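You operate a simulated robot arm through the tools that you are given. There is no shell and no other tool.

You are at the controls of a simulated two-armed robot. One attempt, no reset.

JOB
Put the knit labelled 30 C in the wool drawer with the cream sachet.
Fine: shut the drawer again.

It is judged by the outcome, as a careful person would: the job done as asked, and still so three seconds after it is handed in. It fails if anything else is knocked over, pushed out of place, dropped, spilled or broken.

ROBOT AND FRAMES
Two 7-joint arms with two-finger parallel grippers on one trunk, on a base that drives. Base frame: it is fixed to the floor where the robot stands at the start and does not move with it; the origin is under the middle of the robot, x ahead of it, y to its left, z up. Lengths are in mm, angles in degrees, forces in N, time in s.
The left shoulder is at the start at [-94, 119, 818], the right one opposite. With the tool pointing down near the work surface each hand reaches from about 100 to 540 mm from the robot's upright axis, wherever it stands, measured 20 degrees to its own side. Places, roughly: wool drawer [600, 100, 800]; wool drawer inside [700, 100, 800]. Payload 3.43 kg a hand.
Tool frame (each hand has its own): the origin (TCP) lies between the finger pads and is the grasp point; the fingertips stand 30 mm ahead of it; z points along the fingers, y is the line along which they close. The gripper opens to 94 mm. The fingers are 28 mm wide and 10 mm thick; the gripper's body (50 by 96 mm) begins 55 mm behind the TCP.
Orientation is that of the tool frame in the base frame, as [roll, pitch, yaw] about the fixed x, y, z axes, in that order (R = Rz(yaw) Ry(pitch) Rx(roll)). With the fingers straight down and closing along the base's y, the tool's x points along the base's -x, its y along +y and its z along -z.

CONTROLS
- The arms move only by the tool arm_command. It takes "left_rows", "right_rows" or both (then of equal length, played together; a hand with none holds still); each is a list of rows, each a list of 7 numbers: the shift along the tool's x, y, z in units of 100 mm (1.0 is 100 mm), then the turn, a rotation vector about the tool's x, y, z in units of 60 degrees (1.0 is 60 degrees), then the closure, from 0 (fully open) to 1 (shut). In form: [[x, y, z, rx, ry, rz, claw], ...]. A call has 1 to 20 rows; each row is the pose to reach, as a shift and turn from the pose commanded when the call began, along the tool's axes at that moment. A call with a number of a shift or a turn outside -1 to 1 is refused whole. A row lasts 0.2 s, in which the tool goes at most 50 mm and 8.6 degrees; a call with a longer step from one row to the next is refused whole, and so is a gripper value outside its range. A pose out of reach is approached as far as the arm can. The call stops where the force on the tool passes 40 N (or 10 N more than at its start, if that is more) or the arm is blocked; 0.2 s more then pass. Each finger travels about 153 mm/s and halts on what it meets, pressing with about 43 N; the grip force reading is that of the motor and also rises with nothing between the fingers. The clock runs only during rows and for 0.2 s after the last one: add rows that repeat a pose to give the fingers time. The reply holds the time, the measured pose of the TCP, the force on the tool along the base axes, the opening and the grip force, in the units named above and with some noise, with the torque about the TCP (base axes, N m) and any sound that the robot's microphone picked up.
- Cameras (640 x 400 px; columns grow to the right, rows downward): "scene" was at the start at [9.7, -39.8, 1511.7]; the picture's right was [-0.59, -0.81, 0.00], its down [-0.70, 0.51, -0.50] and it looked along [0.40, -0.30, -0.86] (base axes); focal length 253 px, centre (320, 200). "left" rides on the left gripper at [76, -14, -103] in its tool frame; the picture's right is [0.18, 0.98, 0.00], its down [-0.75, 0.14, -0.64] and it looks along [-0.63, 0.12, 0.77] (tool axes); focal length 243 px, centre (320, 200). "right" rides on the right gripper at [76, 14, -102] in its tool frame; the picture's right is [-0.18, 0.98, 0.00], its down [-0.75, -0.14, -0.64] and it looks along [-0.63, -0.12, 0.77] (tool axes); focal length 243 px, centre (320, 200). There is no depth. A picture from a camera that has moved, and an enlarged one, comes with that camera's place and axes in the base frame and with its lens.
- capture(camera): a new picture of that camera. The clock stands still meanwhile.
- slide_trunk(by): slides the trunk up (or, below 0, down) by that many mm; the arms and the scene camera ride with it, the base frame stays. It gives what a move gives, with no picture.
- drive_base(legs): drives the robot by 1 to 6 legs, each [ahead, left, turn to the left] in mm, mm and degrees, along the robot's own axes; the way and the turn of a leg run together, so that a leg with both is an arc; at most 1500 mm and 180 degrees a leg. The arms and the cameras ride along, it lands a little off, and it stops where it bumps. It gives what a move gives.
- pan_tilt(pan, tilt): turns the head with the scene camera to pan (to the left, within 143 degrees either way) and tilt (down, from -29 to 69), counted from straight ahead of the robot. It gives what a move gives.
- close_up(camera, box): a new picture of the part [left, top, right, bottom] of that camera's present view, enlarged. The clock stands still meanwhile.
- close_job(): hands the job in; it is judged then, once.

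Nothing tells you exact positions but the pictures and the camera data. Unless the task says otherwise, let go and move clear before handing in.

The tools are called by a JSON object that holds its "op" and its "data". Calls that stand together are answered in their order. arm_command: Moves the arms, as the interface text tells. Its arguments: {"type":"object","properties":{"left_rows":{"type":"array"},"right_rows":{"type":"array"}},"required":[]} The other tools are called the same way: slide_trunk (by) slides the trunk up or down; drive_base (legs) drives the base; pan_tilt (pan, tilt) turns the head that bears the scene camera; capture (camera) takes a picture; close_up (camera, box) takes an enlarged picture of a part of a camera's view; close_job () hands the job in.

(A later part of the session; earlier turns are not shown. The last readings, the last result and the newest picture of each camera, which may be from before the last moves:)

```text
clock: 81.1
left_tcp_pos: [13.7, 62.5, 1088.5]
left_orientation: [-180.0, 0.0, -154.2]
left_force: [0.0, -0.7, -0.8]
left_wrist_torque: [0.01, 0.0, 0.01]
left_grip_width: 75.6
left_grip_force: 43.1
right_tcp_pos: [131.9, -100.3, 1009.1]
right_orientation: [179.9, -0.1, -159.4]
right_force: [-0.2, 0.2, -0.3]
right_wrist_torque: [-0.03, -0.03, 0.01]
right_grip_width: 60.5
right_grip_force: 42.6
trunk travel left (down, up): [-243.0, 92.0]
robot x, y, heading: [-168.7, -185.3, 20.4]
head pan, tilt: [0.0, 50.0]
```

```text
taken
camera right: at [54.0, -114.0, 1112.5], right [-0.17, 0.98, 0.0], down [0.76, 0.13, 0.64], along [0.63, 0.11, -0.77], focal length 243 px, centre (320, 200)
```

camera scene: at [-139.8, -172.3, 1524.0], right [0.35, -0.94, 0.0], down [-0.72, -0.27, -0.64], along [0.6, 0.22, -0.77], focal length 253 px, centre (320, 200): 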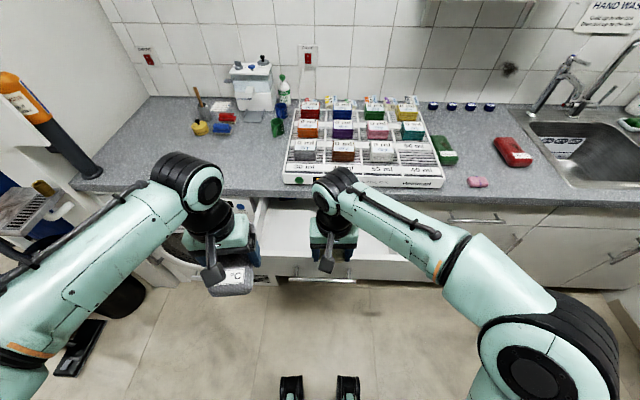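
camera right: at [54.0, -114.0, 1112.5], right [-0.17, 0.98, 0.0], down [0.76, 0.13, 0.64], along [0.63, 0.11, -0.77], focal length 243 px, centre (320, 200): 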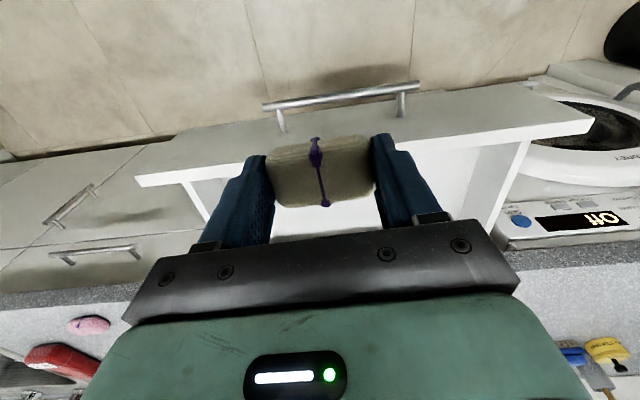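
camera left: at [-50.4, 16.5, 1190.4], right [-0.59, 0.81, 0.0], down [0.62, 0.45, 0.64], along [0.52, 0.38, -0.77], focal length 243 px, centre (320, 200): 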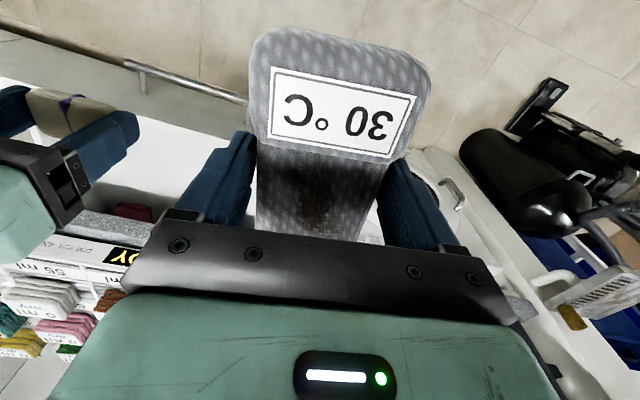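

I'm in front of the open, empty drawer. I'll correct the heading by about 2° and edge 60 mm closer.

{"op": "drive_base", "data": {"legs": [[60, 0, -2.3]]}}

{"op": "capture", "data": {"camera": "right"}}

```text
clock: 82.1
left_tcp_pos: [78.1, 73.3, 1087.4]
left_orientation: [-180.0, 0.0, -156.7]
left_force: [0.7, 0.6, -0.7]
left_wrist_torque: [0.01, 0.03, -0.01]
left_grip_width: 75.4
left_grip_force: 42.9
right_tcp_pos: [189.7, -93.6, 1008.4]
right_orientation: [179.9, -0.1, -161.9]
right_force: [0.1, -0.2, -0.6]
right_wrist_torque: [-0.01, 0.04, -0.01]
right_grip_width: 60.4
right_grip_force: 43.6
trunk travel left (down, up): [-243.0, 92.0]
robot x, y, heading: [-117.2, -165.9, 17.9]
head pan, tilt: [0.0, 50.0]
```

```text
taken
camera right: at [111.8, -104.1, 1112.3], right [-0.13, 0.99, 0.0], down [0.76, 0.1, 0.64], along [0.63, 0.09, -0.77], focal length 243 px, centre (320, 200)
```

right: 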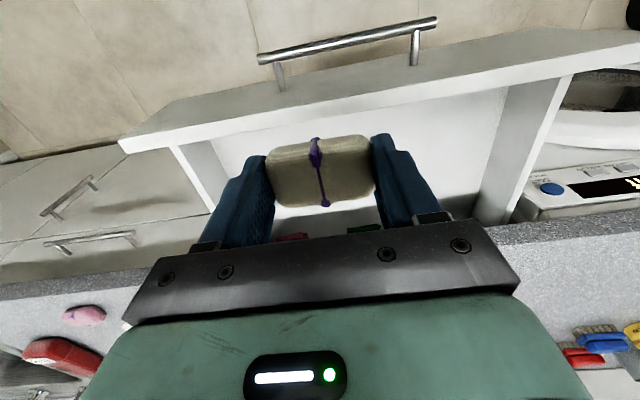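

{"op": "close_up", "data": {"camera": "right", "box": [110, 60, 590, 260]}}

{"op": "pan_tilt", "data": {"pan": 0, "tilt": 60}}

{"op": "capture", "data": {"camera": "scene"}}

```text
1.33 times, centred on (350, 160) of right
camera zoom: at [111.8, -104.1, 1112.3], right [-0.13, 0.99, 0.0], down [0.76, 0.1, 0.64], along [0.63, 0.09, -0.77], focal length 324 px, centre (280, 253)
```

zoom: 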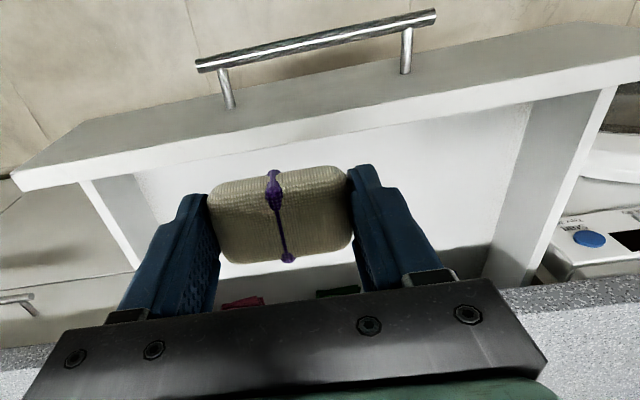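

```text
clock: 82.8
left_tcp_pos: [77.0, 73.7, 1087.8]
left_orientation: [180.0, 0.0, -156.6]
left_force: [-0.3, -0.2, -1.6]
left_wrist_torque: [0.0, 0.01, -0.01]
left_grip_width: 75.6
left_grip_force: 43.1
right_tcp_pos: [188.3, -93.4, 1008.8]
right_orientation: [179.9, -0.1, -161.8]
right_force: [0.3, 0.2, -0.8]
right_wrist_torque: [-0.01, -0.02, 0.04]
right_grip_width: 60.4
right_grip_force: 43.4
trunk travel left (down, up): [-243.0, 92.0]
robot x, y, heading: [-116.7, -167.0, 17.8]
head pan, tilt: [0.0, 60.0]
```

```text
taken
camera scene: at [-94.9, -158.1, 1511.5], right [0.31, -0.95, 0.0], down [-0.82, -0.27, -0.5], along [0.48, 0.15, -0.87], focal length 253 px, centre (320, 200)
```

scene: 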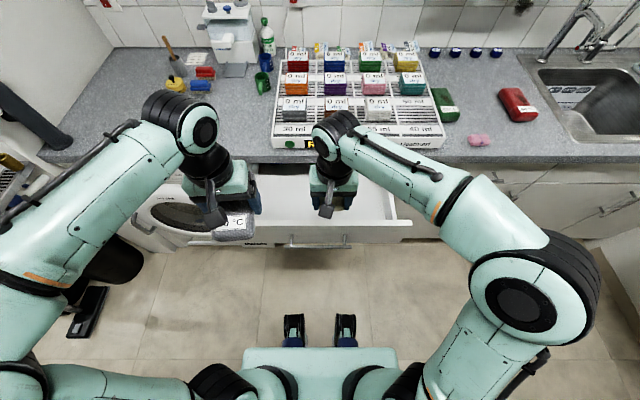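

The drawer interior is clear in the open part (something small sits further back, under the counter). I'll bring the left hand with the knit over the left half and move the right hand over the right half.

{"op": "arm_command", "data": {"left_rows": [[-0.1, 0, 0.1, 0, 0, 0, 1], [-0.35, -0.1, 0.25, 0, 0, 0, 1], [-0.6, -0.23, 0.4, 0, 0, 0, 1], [-0.83, -0.36, 0.5, 0, 0, 0, 1]], "right_rows": [[-0.05, -0.25, 0, 0, 0, 0, 1], [-0.15, -0.5, 0, 0, 0, 0, 1], [-0.25, -0.68, 0, 0, 0, 0, 1], [-0.35, -0.68, 0, 0, 0, 0, 1]]}}

{"op": "arm_command", "data": {"left_rows": [[-0.2, -0.09, 0.1, 0, 0, 0.02, 1], [-0.4, -0.18, 0.2, 0, 0, 0.05, 1], [-0.6, -0.27, 0.3, 0, 0, 0.07, 1], [-0.83, -0.36, 0.4, 0, 0, 0.09, 1]]}}

{"op": "capture", "data": {"camera": "left"}}

{"op": "capture", "data": {"camera": "right"}}

{"op": "capture", "data": {"camera": "scene"}}

```text
clock: 83.8
left_tcp_pos: [169.3, 76.6, 1037.1]
left_orientation: [-180.0, 0.0, -156.6]
left_force: [-0.6, 0.4, 0.0]
left_wrist_torque: [0.02, -0.02, 0.0]
left_grip_width: 75.5
left_grip_force: 42.7
right_tcp_pos: [244.7, -146.5, 1010.0]
right_orientation: [179.9, -0.1, -161.8]
right_force: [0.5, -0.1, -1.0]
right_wrist_torque: [0.01, 0.04, 0.01]
right_grip_width: 60.4
right_grip_force: 43.1
trunk travel left (down, up): [-243.0, 92.0]
robot x, y, heading: [-116.6, -162.9, 17.8]
head pan, tilt: [0.0, 60.0]
```

```text
clock: 84.8
left_tcp_pos: [257.6, 76.0, 998.7]
left_orientation: [180.0, -0.1, -162.0]
left_force: [-0.1, 0.0, -0.8]
left_wrist_torque: [-0.02, 0.01, 0.01]
left_grip_width: 75.3
left_grip_force: 42.9
right_tcp_pos: [243.6, -148.1, 1010.4]
right_orientation: [180.0, -0.2, -161.8]
right_force: [0.6, 0.4, -0.5]
right_wrist_torque: [0.0, 0.05, -0.01]
right_grip_width: 60.4
right_grip_force: 43.5
trunk travel left (down, up): [-243.0, 92.0]
robot x, y, heading: [-118.0, -166.8, 17.9]
head pan, tilt: [0.0, 60.0]
```

```text
taken
camera left: at [189.6, 39.1, 1102.9], right [-0.48, 0.88, 0.0], down [0.67, 0.37, 0.64], along [0.56, 0.31, -0.77], focal length 243 px, centre (320, 200)
```

left: 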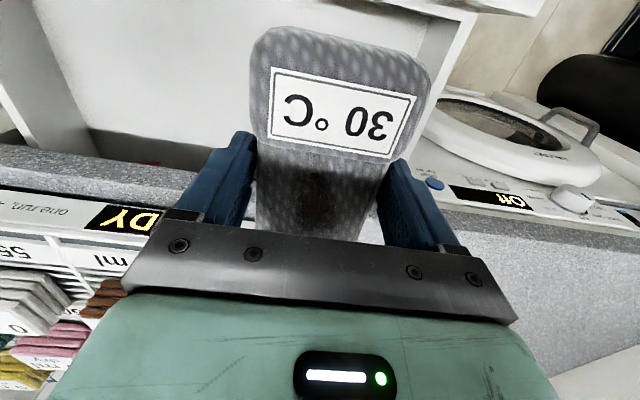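

```text
taken
camera right: at [166.0, -157.6, 1113.2], right [-0.13, 0.99, 0.0], down [0.76, 0.1, 0.64], along [0.63, 0.09, -0.77], focal length 243 px, centre (320, 200)
```

right: 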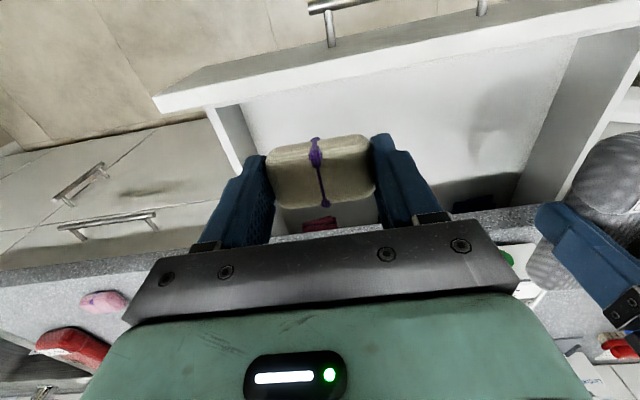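

```text
taken
camera scene: at [-93.8, -158.0, 1511.5], right [0.31, -0.95, 0.0], down [-0.82, -0.27, -0.5], along [0.47, 0.15, -0.87], focal length 253 px, centre (320, 200)
```

scene: 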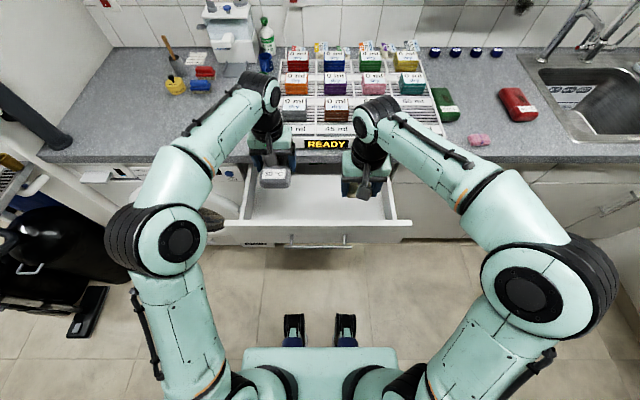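

The knit hangs over the left part of the drawer with clear margins on all sides. Lowering it in stages.

{"op": "arm_command", "data": {"left_rows": [[0, 0, 0.25, 0, 0, 0, 1], [0, 0, 0.5, 0, 0, 0, 1], [0, 0, 0.75, 0, 0, 0, 1], [0, 0, 1.0, 0, 0, 0, 1]]}}

{"op": "arm_command", "data": {"left_rows": [[0, 0, 0.2, 0, 0, 0, 1], [0, 0, 0.4, 0, 0, 0, 1], [0, 0, 0.6, 0, 0, 0, 1], [0, 0, 0.75, 0, 0, 0, 1]]}}

{"op": "capture", "data": {"camera": "right"}}

{"op": "capture", "data": {"camera": "left"}}

{"op": "close_up", "data": {"camera": "scene", "box": [200, 110, 440, 260]}}

```text
clock: 85.8
left_tcp_pos: [257.9, 73.7, 896.8]
left_orientation: [-180.0, 0.1, -162.0]
left_force: [-0.1, -0.5, -0.9]
left_wrist_torque: [0.0, 0.0, 0.05]
left_grip_width: 75.8
left_grip_force: 42.9
right_tcp_pos: [242.9, -147.1, 1011.0]
right_orientation: [179.9, -0.1, -161.9]
right_force: [0.2, -0.2, -0.2]
right_wrist_torque: [0.05, -0.02, 0.03]
right_grip_width: 60.8
right_grip_force: 43.1
trunk travel left (down, up): [-243.0, 92.0]
robot x, y, heading: [-117.1, -163.4, 18.1]
head pan, tilt: [0.0, 60.0]
```

```text
clock: 86.8
left_tcp_pos: [259.1, 72.8, 823.7]
left_orientation: [179.9, 0.0, -161.9]
left_force: [-0.4, -0.5, 0.2]
left_wrist_torque: [-0.02, 0.03, 0.0]
left_grip_width: 75.6
left_grip_force: 43.4
right_tcp_pos: [244.0, -146.2, 1010.6]
right_orientation: [179.9, -0.1, -161.8]
right_force: [-0.1, -0.7, -0.3]
right_wrist_torque: [-0.02, 0.0, 0.01]
right_grip_width: 60.6
right_grip_force: 43.2
trunk travel left (down, up): [-243.0, 92.0]
robot x, y, heading: [-118.2, -166.2, 18.2]
head pan, tilt: [0.0, 60.0]
```

```text
taken
camera right: at [165.3, -157.5, 1113.4], right [-0.13, 0.99, 0.0], down [0.76, 0.1, 0.64], along [0.64, 0.09, -0.77], focal length 243 px, centre (320, 200)
```

right: 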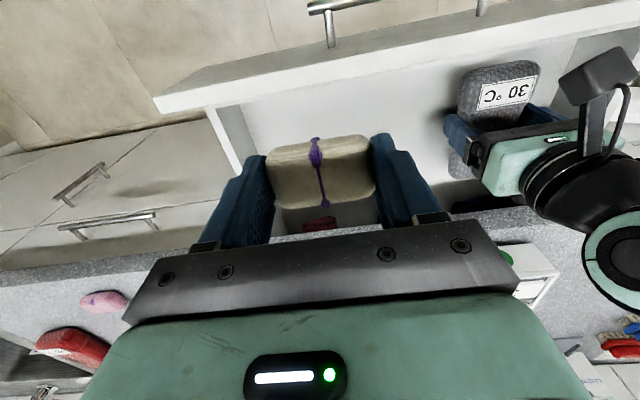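

```text
taken
camera left: at [190.2, 35.5, 925.6], right [-0.48, 0.88, 0.0], down [0.67, 0.37, 0.64], along [0.56, 0.31, -0.77], focal length 243 px, centre (320, 200)
```

left: 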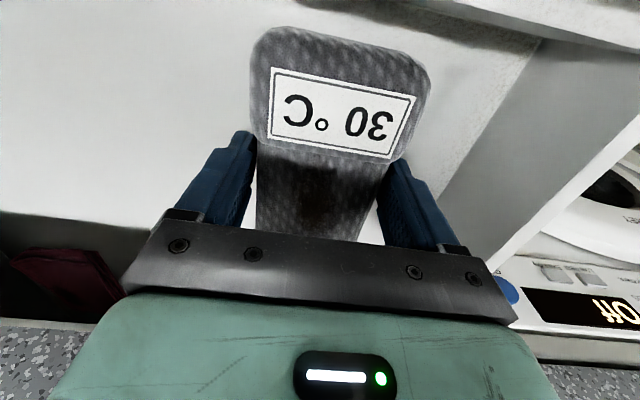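

```text
2.67 times, centred on (320, 185) of scene
camera zoom: at [-94.6, -157.9, 1511.5], right [0.31, -0.95, 0.0], down [-0.82, -0.27, -0.5], along [0.48, 0.15, -0.87], focal length 674 px, centre (320, 240)
```

zoom: 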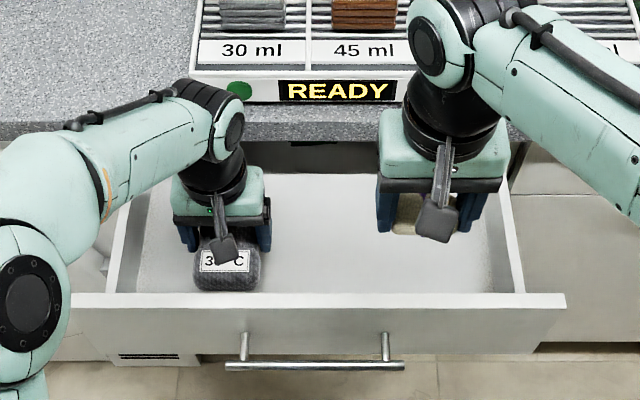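

The drawer floor computes to z≈747, so the knit's bottom is about 40 mm above it. Lowering the rest gently.

{"op": "arm_command", "data": {"left_rows": [[0, 0, 0.1, 0, 0, 0, 1], [0, 0, 0.2, 0, 0, 0, 1], [0, 0, 0.27, 0, 0, 0, 1], [0, 0, 0.33, 0, 0, 0, 1], [0, 0, 0.36, 0, 0, 0, 1]]}}

{"op": "arm_command", "data": {"left_rows": [[0, 0, 0.015, 0, 0, 0, 1], [0, 0, 0.03, 0, 0, 0, 1], [0, 0, 0.04, 0, 0, 0, 1]]}}

```text
clock: 88.0
left_tcp_pos: [258.0, 73.4, 787.4]
left_orientation: [180.0, 0.1, -162.1]
left_force: [0.7, 0.9, -0.5]
left_wrist_torque: [0.01, 0.02, 0.02]
left_grip_width: 75.7
left_grip_force: 42.4
right_tcp_pos: [242.7, -147.0, 1010.6]
right_orientation: [179.9, 0.0, -161.7]
right_force: [0.7, -0.4, -0.5]
right_wrist_torque: [0.05, 0.01, 0.0]
right_grip_width: 60.4
right_grip_force: 42.9
trunk travel left (down, up): [-243.0, 92.0]
robot x, y, heading: [-114.0, -165.3, 17.9]
head pan, tilt: [0.0, 60.0]
```

```text
clock: 88.8
left_tcp_pos: [259.9, 73.2, 785.2]
left_orientation: [-179.9, 0.3, -162.0]
left_force: [1.3, -0.9, 21.6]
left_wrist_torque: [-0.51, 1.18, 0.04]
left_grip_width: 75.7
left_grip_force: 43.5
right_tcp_pos: [241.8, -147.8, 1010.1]
right_orientation: [179.9, 0.0, -161.9]
right_force: [1.0, -0.6, -0.2]
right_wrist_torque: [-0.01, 0.01, -0.02]
right_grip_width: 60.4
right_grip_force: 43.1
trunk travel left (down, up): [-243.0, 92.0]
robot x, y, heading: [-119.3, -166.4, 18.2]
head pan, tilt: [0.0, 60.0]
```

The knit touched down at z≈785. I'll open the fingers and lift out.

{"op": "arm_command", "data": {"left_rows": [[0, 0, -0.02, 0, 0, 0, 1], [0, 0, -0.02, 0, 0, 0, 0.5], [0, 0, -0.02, 0, 0, 0, 0], [0, 0, -0.02, 0, 0, 0, 0], [0, 0, -0.02, 0, 0, 0, 0]]}}

{"op": "capture", "data": {"camera": "left"}}

{"op": "arm_command", "data": {"left_rows": [[0, 0, -0.2, 0, 0, 0, 0], [0, 0, -0.4, 0, 0, 0, 0], [0, 0, -0.6, 0, 0, 0, 0], [0, 0, -0.8, 0, 0, 0, 0], [0, 0, -1.0, 0, 0, 0, 0]]}}

{"op": "capture", "data": {"camera": "left"}}

{"op": "arm_command", "data": {"left_rows": [[0, 0, -0.25, 0, 0, 0, 0], [0, 0, -0.5, 0, 0, 0, 0], [0, 0, -0.75, 0, 0, 0, 0], [0, 0, -1.0, 0, 0, 0, 0]]}}

{"op": "capture", "data": {"camera": "right"}}

```text
clock: 90.0
left_tcp_pos: [259.0, 72.4, 785.0]
left_orientation: [179.9, 0.0, -161.9]
left_force: [1.0, 0.4, -0.8]
left_wrist_torque: [0.0, 0.0, 0.03]
left_grip_width: 94.0
left_grip_force: 0.1
right_tcp_pos: [243.5, -147.4, 1009.9]
right_orientation: [180.0, -0.1, -161.8]
right_force: [0.3, 1.3, -0.4]
right_wrist_torque: [-0.02, -0.01, 0.01]
right_grip_width: 60.6
right_grip_force: 42.8
trunk travel left (down, up): [-243.0, 92.0]
robot x, y, heading: [-112.3, -162.7, 17.9]
head pan, tilt: [0.0, 60.0]
```

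```text
taken
camera left: at [190.0, 36.3, 887.8], right [-0.48, 0.88, 0.0], down [0.67, 0.37, 0.64], along [0.56, 0.31, -0.77], focal length 243 px, centre (320, 200)
```

left: 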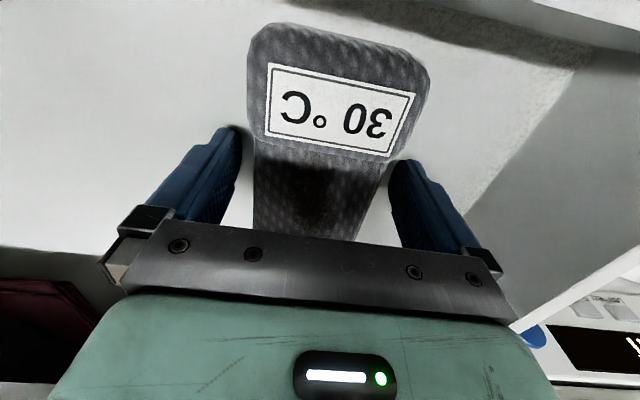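

```text
clock: 91.2
left_tcp_pos: [256.7, 73.1, 884.9]
left_orientation: [180.0, 0.0, -162.0]
left_force: [0.5, 0.2, -0.2]
left_wrist_torque: [0.02, -0.01, 0.0]
left_grip_width: 94.0
left_grip_force: 0.1
right_tcp_pos: [242.8, -147.4, 1010.3]
right_orientation: [179.9, -0.1, -161.8]
right_force: [0.5, 0.3, 0.5]
right_wrist_torque: [0.02, 0.02, 0.03]
right_grip_width: 60.6
right_grip_force: 43.5
trunk travel left (down, up): [-243.0, 92.0]
robot x, y, heading: [-116.4, -166.7, 18.3]
head pan, tilt: [0.0, 60.0]
```

```text
taken
camera left: at [188.8, 35.6, 986.9], right [-0.48, 0.88, 0.0], down [0.67, 0.37, 0.64], along [0.56, 0.31, -0.77], focal length 243 px, centre (320, 200)
```

left: 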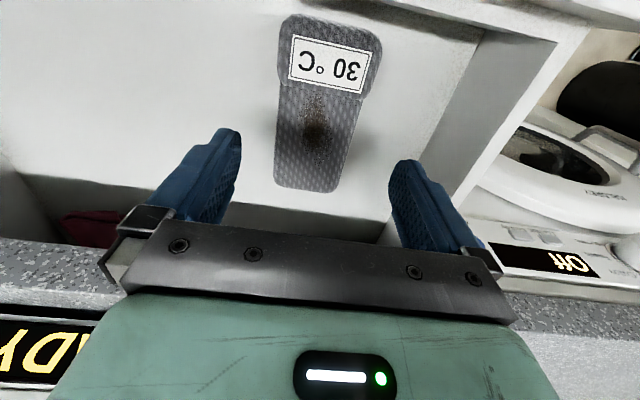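

```text
clock: 92.2
left_tcp_pos: [257.3, 71.2, 984.2]
left_orientation: [180.0, 0.1, -162.0]
left_force: [-0.3, 0.1, -0.6]
left_wrist_torque: [-0.01, -0.02, -0.01]
left_grip_width: 93.9
left_grip_force: 0.0
right_tcp_pos: [243.9, -147.8, 1009.6]
right_orientation: [179.9, 0.0, -161.8]
right_force: [-0.3, 0.7, 0.3]
right_wrist_torque: [0.01, -0.02, -0.01]
right_grip_width: 60.3
right_grip_force: 42.9
trunk travel left (down, up): [-243.0, 92.0]
robot x, y, heading: [-118.3, -166.0, 18.3]
head pan, tilt: [0.0, 60.0]
```

```text
taken
camera right: at [165.1, -157.6, 1113.5], right [-0.13, 0.99, 0.0], down [0.76, 0.1, 0.64], along [0.64, 0.09, -0.77], focal length 243 px, centre (320, 200)
```

right: 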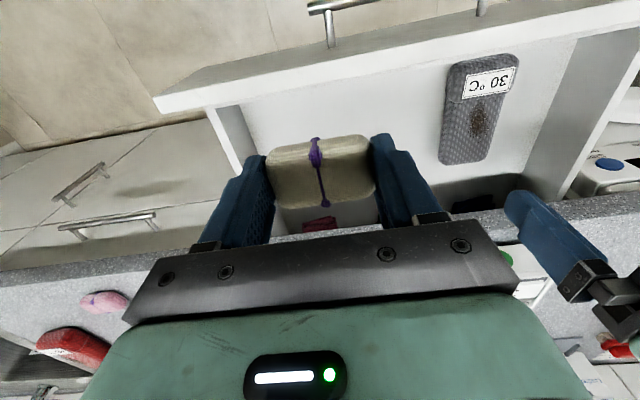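

The knit lies flat in the drawer. Now the right hand carries the sachet forward and lowers it beside the knit.

{"op": "arm_command", "data": {"right_rows": [[-0.25, 0, 0, 0, 0, 0, 1], [-0.5, 0, 0.0, 0, 0, 0, 1], [-0.75, 0, 0.1, 0, 0, 0, 1], [-0.8, 0, 0.3, 0, 0, 0, 1], [-0.8, 0, 0.55, 0, 0, 0, 1], [-0.8, 0, 0.8, 0, 0, 0, 1], [-0.8, 0, 1.0, 0, 0, 0, 1]]}}

{"op": "capture", "data": {"camera": "right"}}

{"op": "close_up", "data": {"camera": "scene", "box": [200, 110, 440, 260]}}

```text
clock: 93.8
left_tcp_pos: [257.9, 70.6, 983.0]
left_orientation: [-179.9, 0.0, -162.0]
left_force: [0.1, 0.1, 0.0]
left_wrist_torque: [0.0, 0.02, 0.0]
left_grip_width: 93.9
left_grip_force: 0.1
right_tcp_pos: [319.8, -122.7, 910.2]
right_orientation: [179.9, 0.0, -161.8]
right_force: [-0.2, -0.1, -0.1]
right_wrist_torque: [-0.01, -0.01, 0.02]
right_grip_width: 60.5
right_grip_force: 42.6
trunk travel left (down, up): [-243.0, 92.0]
robot x, y, heading: [-112.8, -166.4, 18.1]
head pan, tilt: [0.0, 60.0]
```

```text
taken
camera right: at [240.8, -132.5, 1013.0], right [-0.13, 0.99, 0.0], down [0.76, 0.1, 0.64], along [0.64, 0.09, -0.77], focal length 243 px, centre (320, 200)
```

right: 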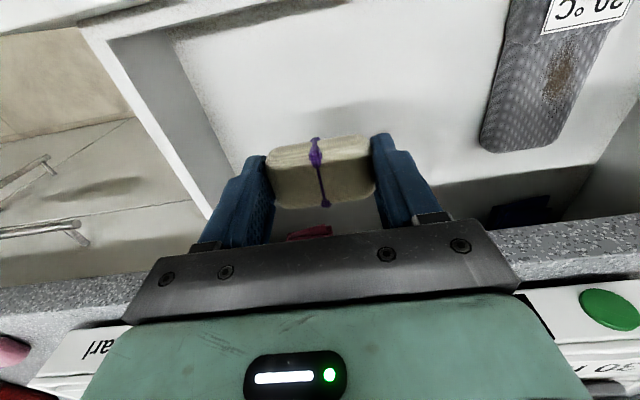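

```text
2.67 times, centred on (320, 185) of scene
camera zoom: at [-94.6, -158.0, 1511.5], right [0.31, -0.95, 0.0], down [-0.82, -0.27, -0.5], along [0.48, 0.15, -0.87], focal length 674 px, centre (320, 240)
```

zoom: 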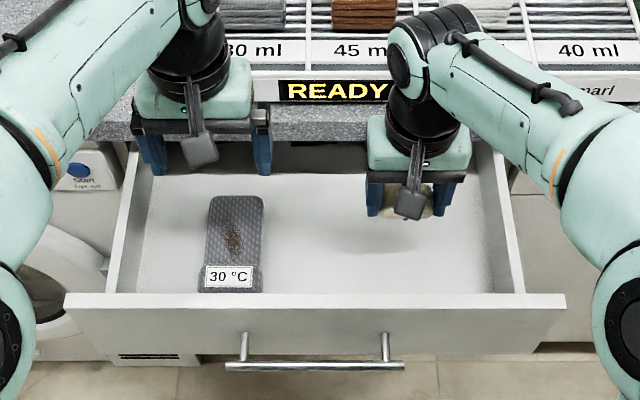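

Clear all round. Lowering the sachet to the drawer floor.

{"op": "arm_command", "data": {"right_rows": [[0, 0, 0.25, 0, 0, 0, 1], [0, 0, 0.5, 0, 0, 0, 1], [0, 0, 0.75, 0, 0, 0, 1], [0, 0, 0.95, 0, 0, 0, 1]]}}

{"op": "arm_command", "data": {"right_rows": [[0, 0, 0.1, 0, 0, 0, 1], [0, 0, 0.2, 0, 0, 0, 1], [0, 0, 0.26, 0, 0, 0, 1], [0, 0, 0.3, 0, 0, 0, 1], [0, 0, 0.33, 0, 0, 0, 1]]}}

```text
clock: 94.8
left_tcp_pos: [257.5, 70.9, 983.9]
left_orientation: [180.0, 0.0, -162.0]
left_force: [-0.7, -0.2, 0.5]
left_wrist_torque: [0.0, -0.01, 0.01]
left_grip_width: 94.2
left_grip_force: 0.1
right_tcp_pos: [319.4, -125.4, 815.0]
right_orientation: [179.9, -0.1, -161.8]
right_force: [0.7, -0.4, -0.6]
right_wrist_torque: [-0.01, 0.03, -0.01]
right_grip_width: 60.6
right_grip_force: 42.9
trunk travel left (down, up): [-243.0, 92.0]
robot x, y, heading: [-112.0, -162.9, 17.9]
head pan, tilt: [0.0, 60.0]
```

```text
clock: 96.0
left_tcp_pos: [258.6, 70.4, 983.6]
left_orientation: [180.0, 0.1, -162.0]
left_force: [0.0, 0.8, 0.3]
left_wrist_torque: [0.01, 0.02, 0.01]
left_grip_width: 94.0
left_grip_force: 0.0
right_tcp_pos: [319.6, -124.6, 781.5]
right_orientation: [179.8, 0.1, -161.8]
right_force: [-1.0, -0.5, 9.4]
right_wrist_torque: [-0.35, 0.02, -0.09]
right_grip_width: 60.3
right_grip_force: 43.0
trunk travel left (down, up): [-243.0, 92.0]
robot x, y, heading: [-117.0, -164.1, 18.2]
head pan, tilt: [0.0, 60.0]
```

It touched the floor lightly (9 N). Opening and lifting out.

{"op": "arm_command", "data": {"right_rows": [[0, 0, 0, 0, 0, 0, 0.6], [0, 0, 0, 0, 0, 0, 0.2], [0, 0, 0, 0, 0, 0, 0], [0, 0, 0, 0, 0, 0, 0], [0, 0, -0.15, 0, 0, 0, 0], [0, 0, -0.35, 0, 0, 0, 0], [0, 0, -0.6, 0, 0, 0, 0], [0, 0, -0.8, 0, 0, 0, 0], [0, 0, -1.0, 0, 0, 0, 0]]}}

{"op": "arm_command", "data": {"right_rows": [[0, 0, -0.25, 0, 0, 0, 0], [0, 0, -0.5, 0, 0, 0, 0], [0, 0, -0.75, 0, 0, 0, 0], [0, 0, -1.0, 0, 0, 0, 0]], "left_rows": [[0, 0, -0.2, 0, 0, 0, 0], [0, 0, -0.4, 0, 0, 0, 0], [0, 0, -0.6, 0, 0, 0, 0], [0, 0, -0.8, 0, 0, 0, 0]]}}

{"op": "capture", "data": {"camera": "right"}}

{"op": "capture", "data": {"camera": "scene"}}

```text
clock: 98.0
left_tcp_pos: [257.9, 69.9, 983.2]
left_orientation: [180.0, 0.0, -162.0]
left_force: [0.6, 0.1, 0.8]
left_wrist_torque: [-0.02, -0.02, 0.01]
left_grip_width: 93.8
left_grip_force: 0.0
right_tcp_pos: [321.0, -122.3, 881.8]
right_orientation: [179.8, -0.1, -161.8]
right_force: [0.0, -0.7, -0.7]
right_wrist_torque: [-0.01, 0.0, -0.01]
right_grip_width: 93.9
right_grip_force: 0.1
trunk travel left (down, up): [-243.0, 92.0]
robot x, y, heading: [-114.2, -165.4, 17.8]
head pan, tilt: [0.0, 60.0]
```

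```text
clock: 99.0
left_tcp_pos: [257.7, 74.3, 1064.5]
left_orientation: [180.0, 0.0, -162.0]
left_force: [-0.8, -0.2, -0.5]
left_wrist_torque: [-0.03, 0.04, 0.0]
left_grip_width: 94.2
left_grip_force: 0.1
right_tcp_pos: [317.6, -120.7, 981.0]
right_orientation: [179.8, -0.1, -161.7]
right_force: [0.7, 0.2, 0.0]
right_wrist_torque: [0.0, -0.01, 0.02]
right_grip_width: 93.9
right_grip_force: 0.1
trunk travel left (down, up): [-243.0, 92.0]
robot x, y, heading: [-112.6, -164.6, 17.9]
head pan, tilt: [0.0, 60.0]
```

```text
taken
camera right: at [240.0, -132.2, 1084.2], right [-0.13, 0.99, 0.0], down [0.76, 0.1, 0.64], along [0.64, 0.09, -0.77], focal length 243 px, centre (320, 200)
```

right: 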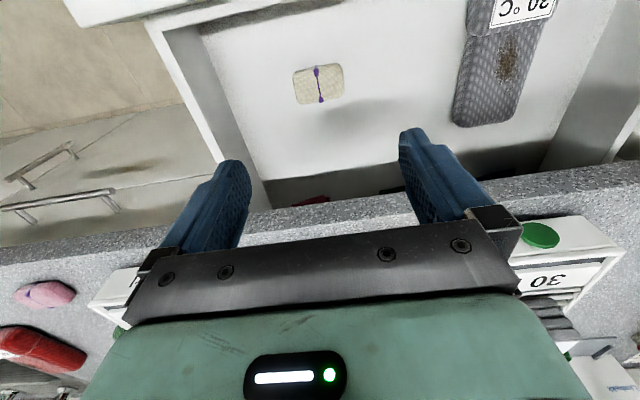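

```text
taken
camera scene: at [-95.0, -158.1, 1511.5], right [0.31, -0.95, 0.0], down [-0.82, -0.27, -0.5], along [0.48, 0.15, -0.87], focal length 253 px, centre (320, 200)
```

scene: 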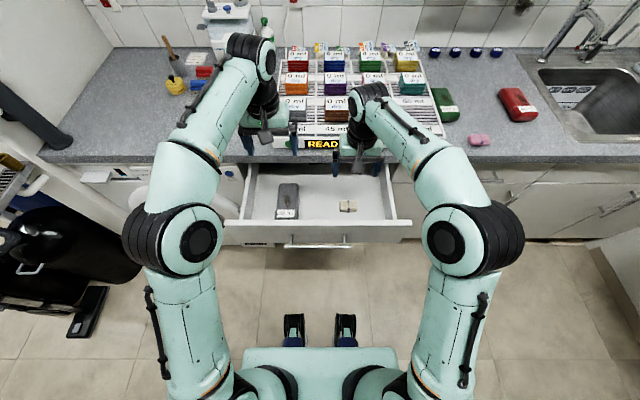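

Both the 30 °C knit and the cream sachet now lie in the drawer. To shut it, I'll back off and re-pose the right hand to grip the handle and push it home.

{"op": "drive_base", "data": {"legs": [[-160, 0, 0], [0, 115, 0]]}}

{"op": "arm_command", "data": {"right_rows": [[0.075, -0.05, 0, -0.072, -0.072, 0.072, 0], [0.15, -0.1, 0, -0.144, -0.144, 0.144, 0], [0.225, -0.15, 0, -0.216, -0.216, 0.216, 0], [0.3, -0.2, 0, -0.2885, -0.2885, 0.2885, 0], [0.375, -0.25, 0, -0.361, -0.361, 0.361, 0], [0.45, -0.3, 0, -0.433, -0.433, 0.433, 0], [0.525, -0.35, 0, -0.505, -0.505, 0.505, 0], [0.6, -0.4, 0, -0.577, -0.577, 0.577, 0]]}}

{"op": "arm_command", "data": {"right_rows": [[0, 0, 0, -0.072, -0.072, 0.072, 0], [0, 0, 0, -0.144, -0.144, 0.144, 0], [0, 0, 0, -0.216, -0.216, 0.216, 0], [0, 0, 0, -0.2885, -0.2885, 0.2885, 0], [0, 0, 0, -0.361, -0.361, 0.361, 0], [0, 0, 0, -0.433, -0.433, 0.433, 0], [0, 0, 0, -0.505, -0.505, 0.505, 0], [0, 0, 0, -0.577, -0.577, 0.577, 0]]}}

{"op": "capture", "data": {"camera": "right"}}

{"op": "capture", "data": {"camera": "scene"}}

```text
clock: 101.7
left_tcp_pos: [78.2, 135.6, 1065.2]
left_orientation: [179.9, 0.1, -162.0]
left_force: [0.6, 0.2, 0.1]
left_wrist_torque: [0.0, -0.01, -0.01]
left_grip_width: 94.2
left_grip_force: 0.0
right_tcp_pos: [137.1, -59.8, 980.4]
right_orientation: [180.0, -0.1, -161.7]
right_force: [-0.3, -0.3, 0.6]
right_wrist_torque: [-0.01, 0.0, -0.02]
right_grip_width: 93.8
right_grip_force: 0.1
trunk travel left (down, up): [-243.0, 92.0]
robot x, y, heading: [-296.8, -104.2, 18.1]
head pan, tilt: [0.0, 60.0]
```

```text
clock: 103.5
left_tcp_pos: [77.4, 136.9, 1065.0]
left_orientation: [-180.0, 0.0, -162.0]
left_force: [-0.3, 0.3, -0.5]
left_wrist_torque: [-0.01, 0.0, -0.01]
left_grip_width: 94.0
left_grip_force: 0.1
right_tcp_pos: [93.1, -116.2, 980.3]
right_orientation: [134.9, 19.4, 153.2]
right_force: [0.9, 0.1, -0.4]
right_wrist_torque: [-0.02, 0.01, 0.02]
right_grip_width: 93.8
right_grip_force: 0.0
trunk travel left (down, up): [-243.0, 92.0]
robot x, y, heading: [-295.0, -104.2, 18.1]
head pan, tilt: [0.0, 60.0]
```

```text
clock: 105.3
left_tcp_pos: [77.1, 136.1, 1062.6]
left_orientation: [-179.9, -0.1, -161.9]
left_force: [-0.1, -0.1, -0.4]
left_wrist_torque: [0.01, 0.02, 0.02]
left_grip_width: 94.3
left_grip_force: 0.0
right_tcp_pos: [104.3, -113.1, 982.1]
right_orientation: [90.0, -0.1, 108.3]
right_force: [0.0, -0.3, 0.0]
right_wrist_torque: [0.0, 0.02, 0.04]
right_grip_width: 94.0
right_grip_force: 0.1
right hand out of reach, approached as far as the arm can: row 6, 7, 8
trunk travel left (down, up): [-243.0, 92.0]
robot x, y, heading: [-298.7, -103.9, 18.3]
head pan, tilt: [0.0, 60.0]
```

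```text
taken
camera right: at [-18.8, -71.8, 997.4], right [0.06, -0.18, 0.98], down [-0.37, -0.92, -0.14], along [0.93, -0.36, -0.12], focal length 243 px, centre (320, 200)
```

right: 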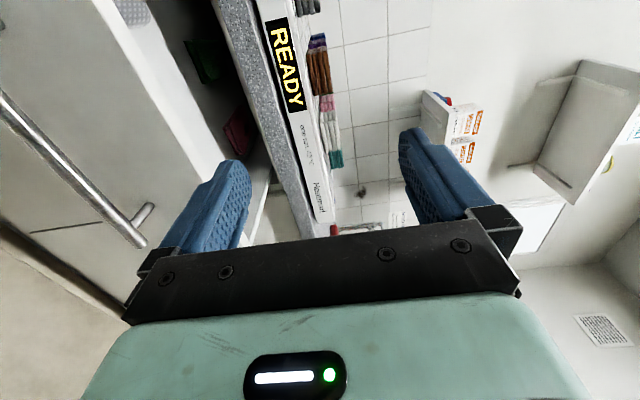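

```text
taken
camera scene: at [-275.3, -96.7, 1511.5], right [0.31, -0.95, 0.0], down [-0.82, -0.27, -0.5], along [0.48, 0.15, -0.87], focal length 253 px, centre (320, 200)
```

scene: 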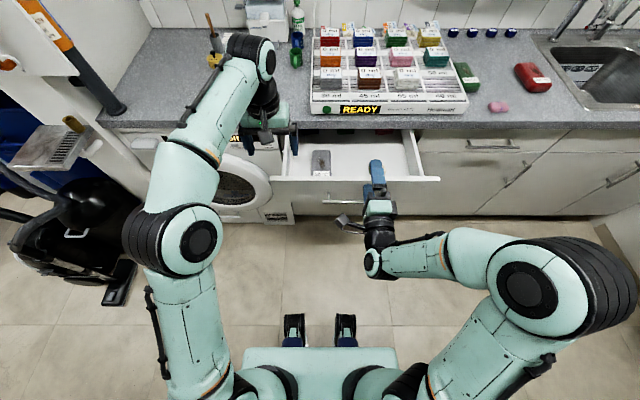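

The right hand points forward again above the handle level. I'll back off a little more so it can descend clear of the handle.

{"op": "drive_base", "data": {"legs": [[-70, 0, 0]]}}

{"op": "arm_command", "data": {"right_rows": [[0, -0.25, 0, 0, 0, 0, 0], [0, -0.5, 0, 0, 0, 0, 0], [0, -0.75, 0, 0, 0, 0, 0], [0, -1.0, 0, 0, 0, 0, 0]]}}

{"op": "arm_command", "data": {"right_rows": [[0, -0.25, 0, 0, 0, 0, 0], [0, -0.5, 0, 0, 0, 0, 0], [0, -0.75, 0, 0, 0, 0, 0], [0, -0.94, 0, 0, 0, 0, 0]]}}

{"op": "capture", "data": {"camera": "right"}}

```text
clock: 106.3
left_tcp_pos: [8.9, 114.3, 1063.9]
left_orientation: [-180.0, 0.0, -162.0]
left_force: [0.1, -0.5, 0.1]
left_wrist_torque: [0.01, -0.02, -0.01]
left_grip_width: 94.0
left_grip_force: 0.0
right_tcp_pos: [35.4, -135.5, 981.5]
right_orientation: [89.9, -0.1, 108.3]
right_force: [0.6, -0.4, 0.1]
right_wrist_torque: [-0.03, -0.01, 0.0]
right_grip_width: 94.3
right_grip_force: 0.0
trunk travel left (down, up): [-243.0, 92.0]
robot x, y, heading: [-364.9, -124.7, 18.2]
head pan, tilt: [0.0, 60.0]
```

```text
clock: 107.3
left_tcp_pos: [10.4, 114.0, 1064.7]
left_orientation: [-180.0, 0.0, -161.8]
left_force: [0.1, 0.6, 0.3]
left_wrist_torque: [0.01, 0.02, 0.0]
left_grip_width: 93.9
left_grip_force: 0.0
right_tcp_pos: [37.0, -132.8, 881.3]
right_orientation: [90.0, -0.2, 108.4]
right_force: [-1.2, 0.1, -0.1]
right_wrist_torque: [0.01, 0.0, -0.02]
right_grip_width: 94.0
right_grip_force: 0.1
trunk travel left (down, up): [-243.0, 92.0]
robot x, y, heading: [-362.7, -120.8, 18.1]
head pan, tilt: [0.0, 60.0]
```

```text
clock: 108.3
left_tcp_pos: [9.8, 114.8, 1065.5]
left_orientation: [179.9, 0.0, -161.9]
left_force: [0.7, 0.3, 0.3]
left_wrist_torque: [0.01, 0.0, 0.02]
left_grip_width: 94.0
left_grip_force: 0.0
right_tcp_pos: [34.5, -134.8, 786.2]
right_orientation: [90.0, 0.0, 108.3]
right_force: [0.4, -0.3, 0.8]
right_wrist_torque: [0.0, -0.01, 0.01]
right_grip_width: 93.8
right_grip_force: 0.1
trunk travel left (down, up): [-243.0, 92.0]
robot x, y, heading: [-365.2, -126.3, 18.2]
head pan, tilt: [0.0, 60.0]
```

```text
taken
camera right: at [-88.5, -93.9, 801.9], right [0.06, -0.17, 0.98], down [-0.37, -0.92, -0.14], along [0.93, -0.36, -0.12], focal length 243 px, centre (320, 200)
```

right: 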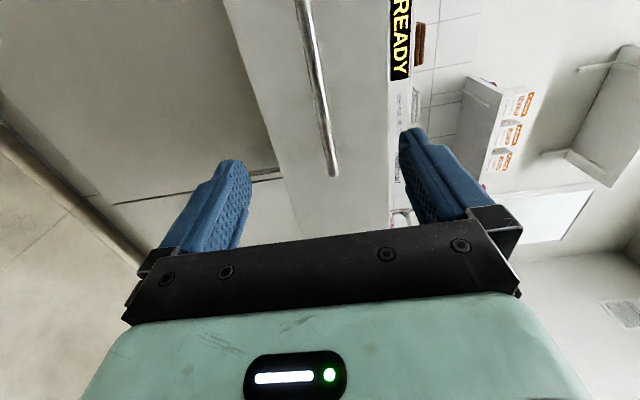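

Same view as when I released the handle, so the bar is about 112 mm ahead. Advancing and gripping.

{"op": "arm_command", "data": {"right_rows": [[0.0, 0.02, 0.25, 0, 0, 0, 0], [0.01, 0.02, 0.5, 0, 0, 0, 0], [0.02, 0.02, 0.75, 0, 0, 0, 0], [0.02, 0.02, 0.95, 0, 0, 0, 0]]}}

{"op": "capture", "data": {"camera": "right"}}

```text
clock: 109.3
left_tcp_pos: [10.0, 114.4, 1065.8]
left_orientation: [-180.0, 0.0, -162.0]
left_force: [0.5, -1.0, 0.0]
left_wrist_torque: [-0.01, 0.03, 0.0]
left_grip_width: 94.1
left_grip_force: 0.0
right_tcp_pos: [126.9, -101.8, 790.5]
right_orientation: [90.1, 0.0, 108.4]
right_force: [0.9, 0.8, -0.3]
right_wrist_torque: [-0.03, -0.01, 0.01]
right_grip_width: 93.9
right_grip_force: 0.0
trunk travel left (down, up): [-243.0, 92.0]
robot x, y, heading: [-366.8, -126.9, 18.0]
head pan, tilt: [0.0, 60.0]
```

```text
taken
camera right: at [4.3, -61.9, 805.8], right [0.06, -0.17, 0.98], down [-0.37, -0.92, -0.14], along [0.93, -0.36, -0.12], focal length 243 px, centre (320, 200)
```

right: 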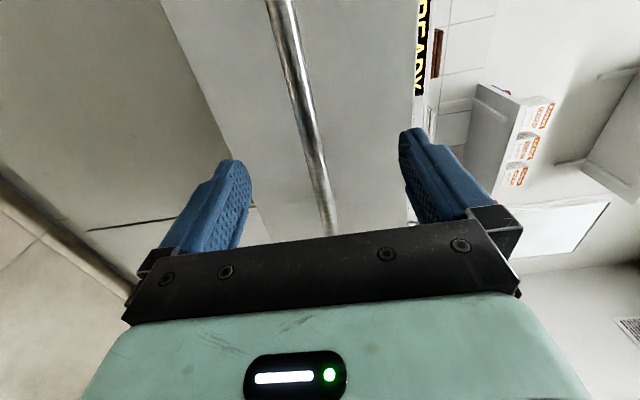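

{"op": "arm_command", "data": {"right_rows": [[0, -0.03, 0.1, 0, 0, 0, 0], [0, -0.03, 0.15, 0, 0, 0, 0], [0, -0.03, 0.15, 0, 0, 0, 1], [0, -0.03, 0.15, 0, 0, 0, 1], [0, -0.03, 0.15, 0, 0, 0, 1], [0, -0.03, 0.15, 0, 0, 0, 1]]}}

{"op": "capture", "data": {"camera": "right"}}

```text
clock: 110.7
left_tcp_pos: [9.5, 114.4, 1064.0]
left_orientation: [180.0, 0.0, -161.9]
left_force: [-0.3, -0.1, -0.8]
left_wrist_torque: [-0.01, 0.03, -0.02]
left_grip_width: 93.8
left_grip_force: 0.1
right_tcp_pos: [138.8, -98.7, 787.3]
right_orientation: [90.0, 0.1, 108.3]
right_force: [0.4, -0.8, -2.6]
right_wrist_torque: [0.93, 0.29, 0.14]
right_grip_width: 11.3
right_grip_force: 44.8
trunk travel left (down, up): [-243.0, 92.0]
robot x, y, heading: [-364.5, -125.0, 18.0]
head pan, tilt: [0.0, 60.0]
```

```text
taken
camera right: at [16.5, -58.3, 803.1], right [0.06, -0.17, 0.98], down [-0.37, -0.92, -0.14], along [0.93, -0.36, -0.12], focal length 243 px, centre (320, 200)
```

right: 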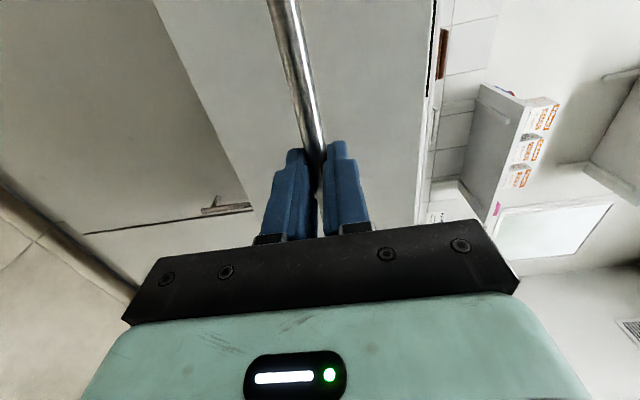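

Handle gripped (11 mm). Pushing the drawer in by driving ahead in stages.

{"op": "drive_base", "data": {"legs": [[150, 0, 0]]}}

{"op": "capture", "data": {"camera": "scene"}}

```text
clock: 112.0
left_tcp_pos: [151.1, 160.9, 1064.2]
left_orientation: [180.0, 0.1, -162.0]
left_force: [-0.1, 0.3, -1.0]
left_wrist_torque: [-0.01, -0.03, 0.0]
left_grip_width: 93.9
left_grip_force: 0.0
right_tcp_pos: [278.6, -52.3, 787.2]
right_orientation: [90.0, 0.0, 108.3]
right_force: [-0.9, 3.8, -3.2]
right_wrist_torque: [-0.98, -0.29, 0.05]
right_grip_width: 11.0
right_grip_force: 44.8
trunk travel left (down, up): [-243.0, 92.0]
robot x, y, heading: [-227.5, -79.7, 18.0]
head pan, tilt: [0.0, 60.0]
```

```text
taken
camera scene: at [-202.8, -73.2, 1511.4], right [0.31, -0.95, 0.0], down [-0.82, -0.27, -0.5], along [0.48, 0.15, -0.87], focal length 253 px, centre (320, 200)
```

scene: 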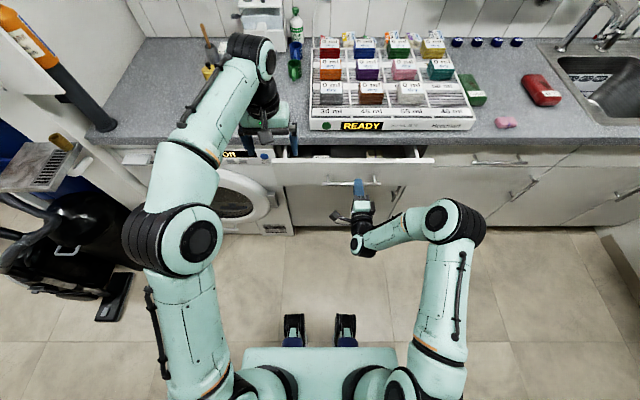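

{"op": "drive_base", "data": {"legs": [[80, 0, 0]]}}

{"op": "drive_base", "data": {"legs": [[16, 0, 0]]}}

{"op": "capture", "data": {"camera": "scene"}}

{"op": "capture", "data": {"camera": "right"}}

```text
clock: 113.1
left_tcp_pos: [225.9, 184.5, 1064.7]
left_orientation: [-179.9, 0.1, -162.0]
left_force: [0.4, -0.1, -0.5]
left_wrist_torque: [0.02, 0.03, -0.02]
left_grip_width: 93.6
left_grip_force: 0.0
right_tcp_pos: [353.9, -30.0, 788.9]
right_orientation: [90.2, 0.0, 108.3]
right_force: [2.7, 0.3, -0.6]
right_wrist_torque: [0.95, 0.25, 0.22]
right_grip_width: 10.8
right_grip_force: 44.5
trunk travel left (down, up): [-243.0, 92.0]
robot x, y, heading: [-152.7, -54.7, 18.1]
head pan, tilt: [0.0, 60.0]
```

```text
clock: 113.9
left_tcp_pos: [239.5, 189.5, 1064.7]
left_orientation: [-180.0, -0.1, -162.1]
left_force: [-0.2, -0.5, 0.7]
left_wrist_torque: [0.04, 0.03, 0.03]
left_grip_width: 94.2
left_grip_force: 0.0
right_tcp_pos: [370.4, -23.7, 788.0]
right_orientation: [90.1, 0.0, 108.3]
right_force: [-4.0, 0.2, -2.9]
right_wrist_torque: [-0.96, -0.26, -0.06]
right_grip_width: 10.8
right_grip_force: 44.9
trunk travel left (down, up): [-243.0, 92.0]
robot x, y, heading: [-133.0, -54.2, 17.8]
head pan, tilt: [0.0, 60.0]
```

```text
taken
camera scene: at [-113.0, -44.4, 1511.5], right [0.31, -0.95, 0.0], down [-0.82, -0.27, -0.5], along [0.48, 0.15, -0.87], focal length 253 px, centre (320, 200)
```

scene: 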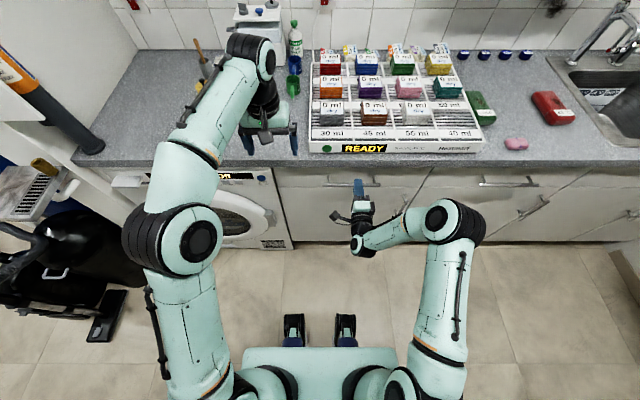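

```text
taken
camera right: at [246.6, 16.1, 803.1], right [0.06, -0.17, 0.98], down [-0.37, -0.92, -0.14], along [0.93, -0.36, -0.12], focal length 243 px, centre (320, 200)
```

right: 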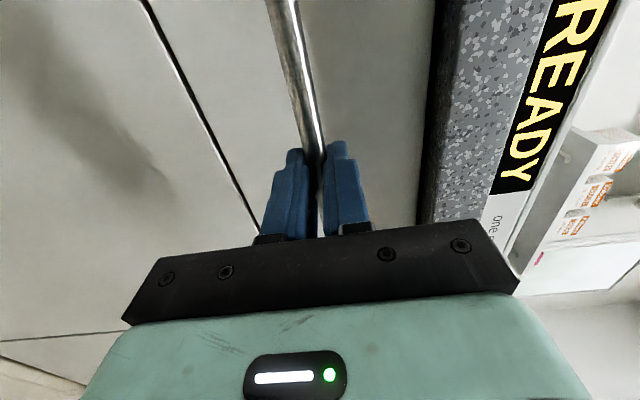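

The drawer looks shut, with the handle back at its original place. I'll give it a gentle extra push with the arm to make sure it is seated.

{"op": "arm_command", "data": {"right_rows": [[0, 0, 0.02, 0, 0, 0, 1], [0, 0, 0.04, 0, 0, 0, 1], [0, 0, 0.06, 0, 0, 0, 1], [0, 0, 0.06, 0, 0, 0, 1]]}}

{"op": "capture", "data": {"camera": "right"}}

```text
clock: 114.9
left_tcp_pos: [238.0, 186.9, 1066.9]
left_orientation: [180.0, 0.1, -162.0]
left_force: [-1.1, 0.2, 0.1]
left_wrist_torque: [0.02, -0.01, 0.01]
left_grip_width: 93.8
left_grip_force: 0.1
right_tcp_pos: [372.4, -22.2, 787.8]
right_orientation: [90.3, 0.1, 108.3]
right_force: [-31.0, -12.3, -1.3]
right_wrist_torque: [1.01, 0.3, 0.06]
right_grip_width: 11.5
right_grip_force: 44.7
trunk travel left (down, up): [-243.0, 92.0]
robot x, y, heading: [-135.4, -53.2, 18.0]
head pan, tilt: [0.0, 60.0]
```

```text
taken
camera right: at [249.6, 17.2, 803.3], right [0.06, -0.17, 0.98], down [-0.37, -0.92, -0.14], along [0.93, -0.36, -0.12], focal length 243 px, centre (320, 200)
```

right: 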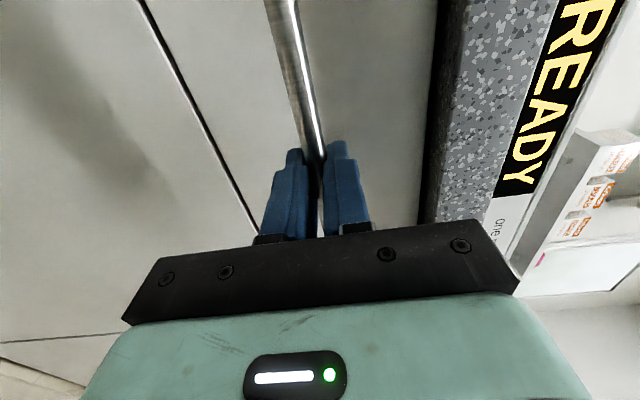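

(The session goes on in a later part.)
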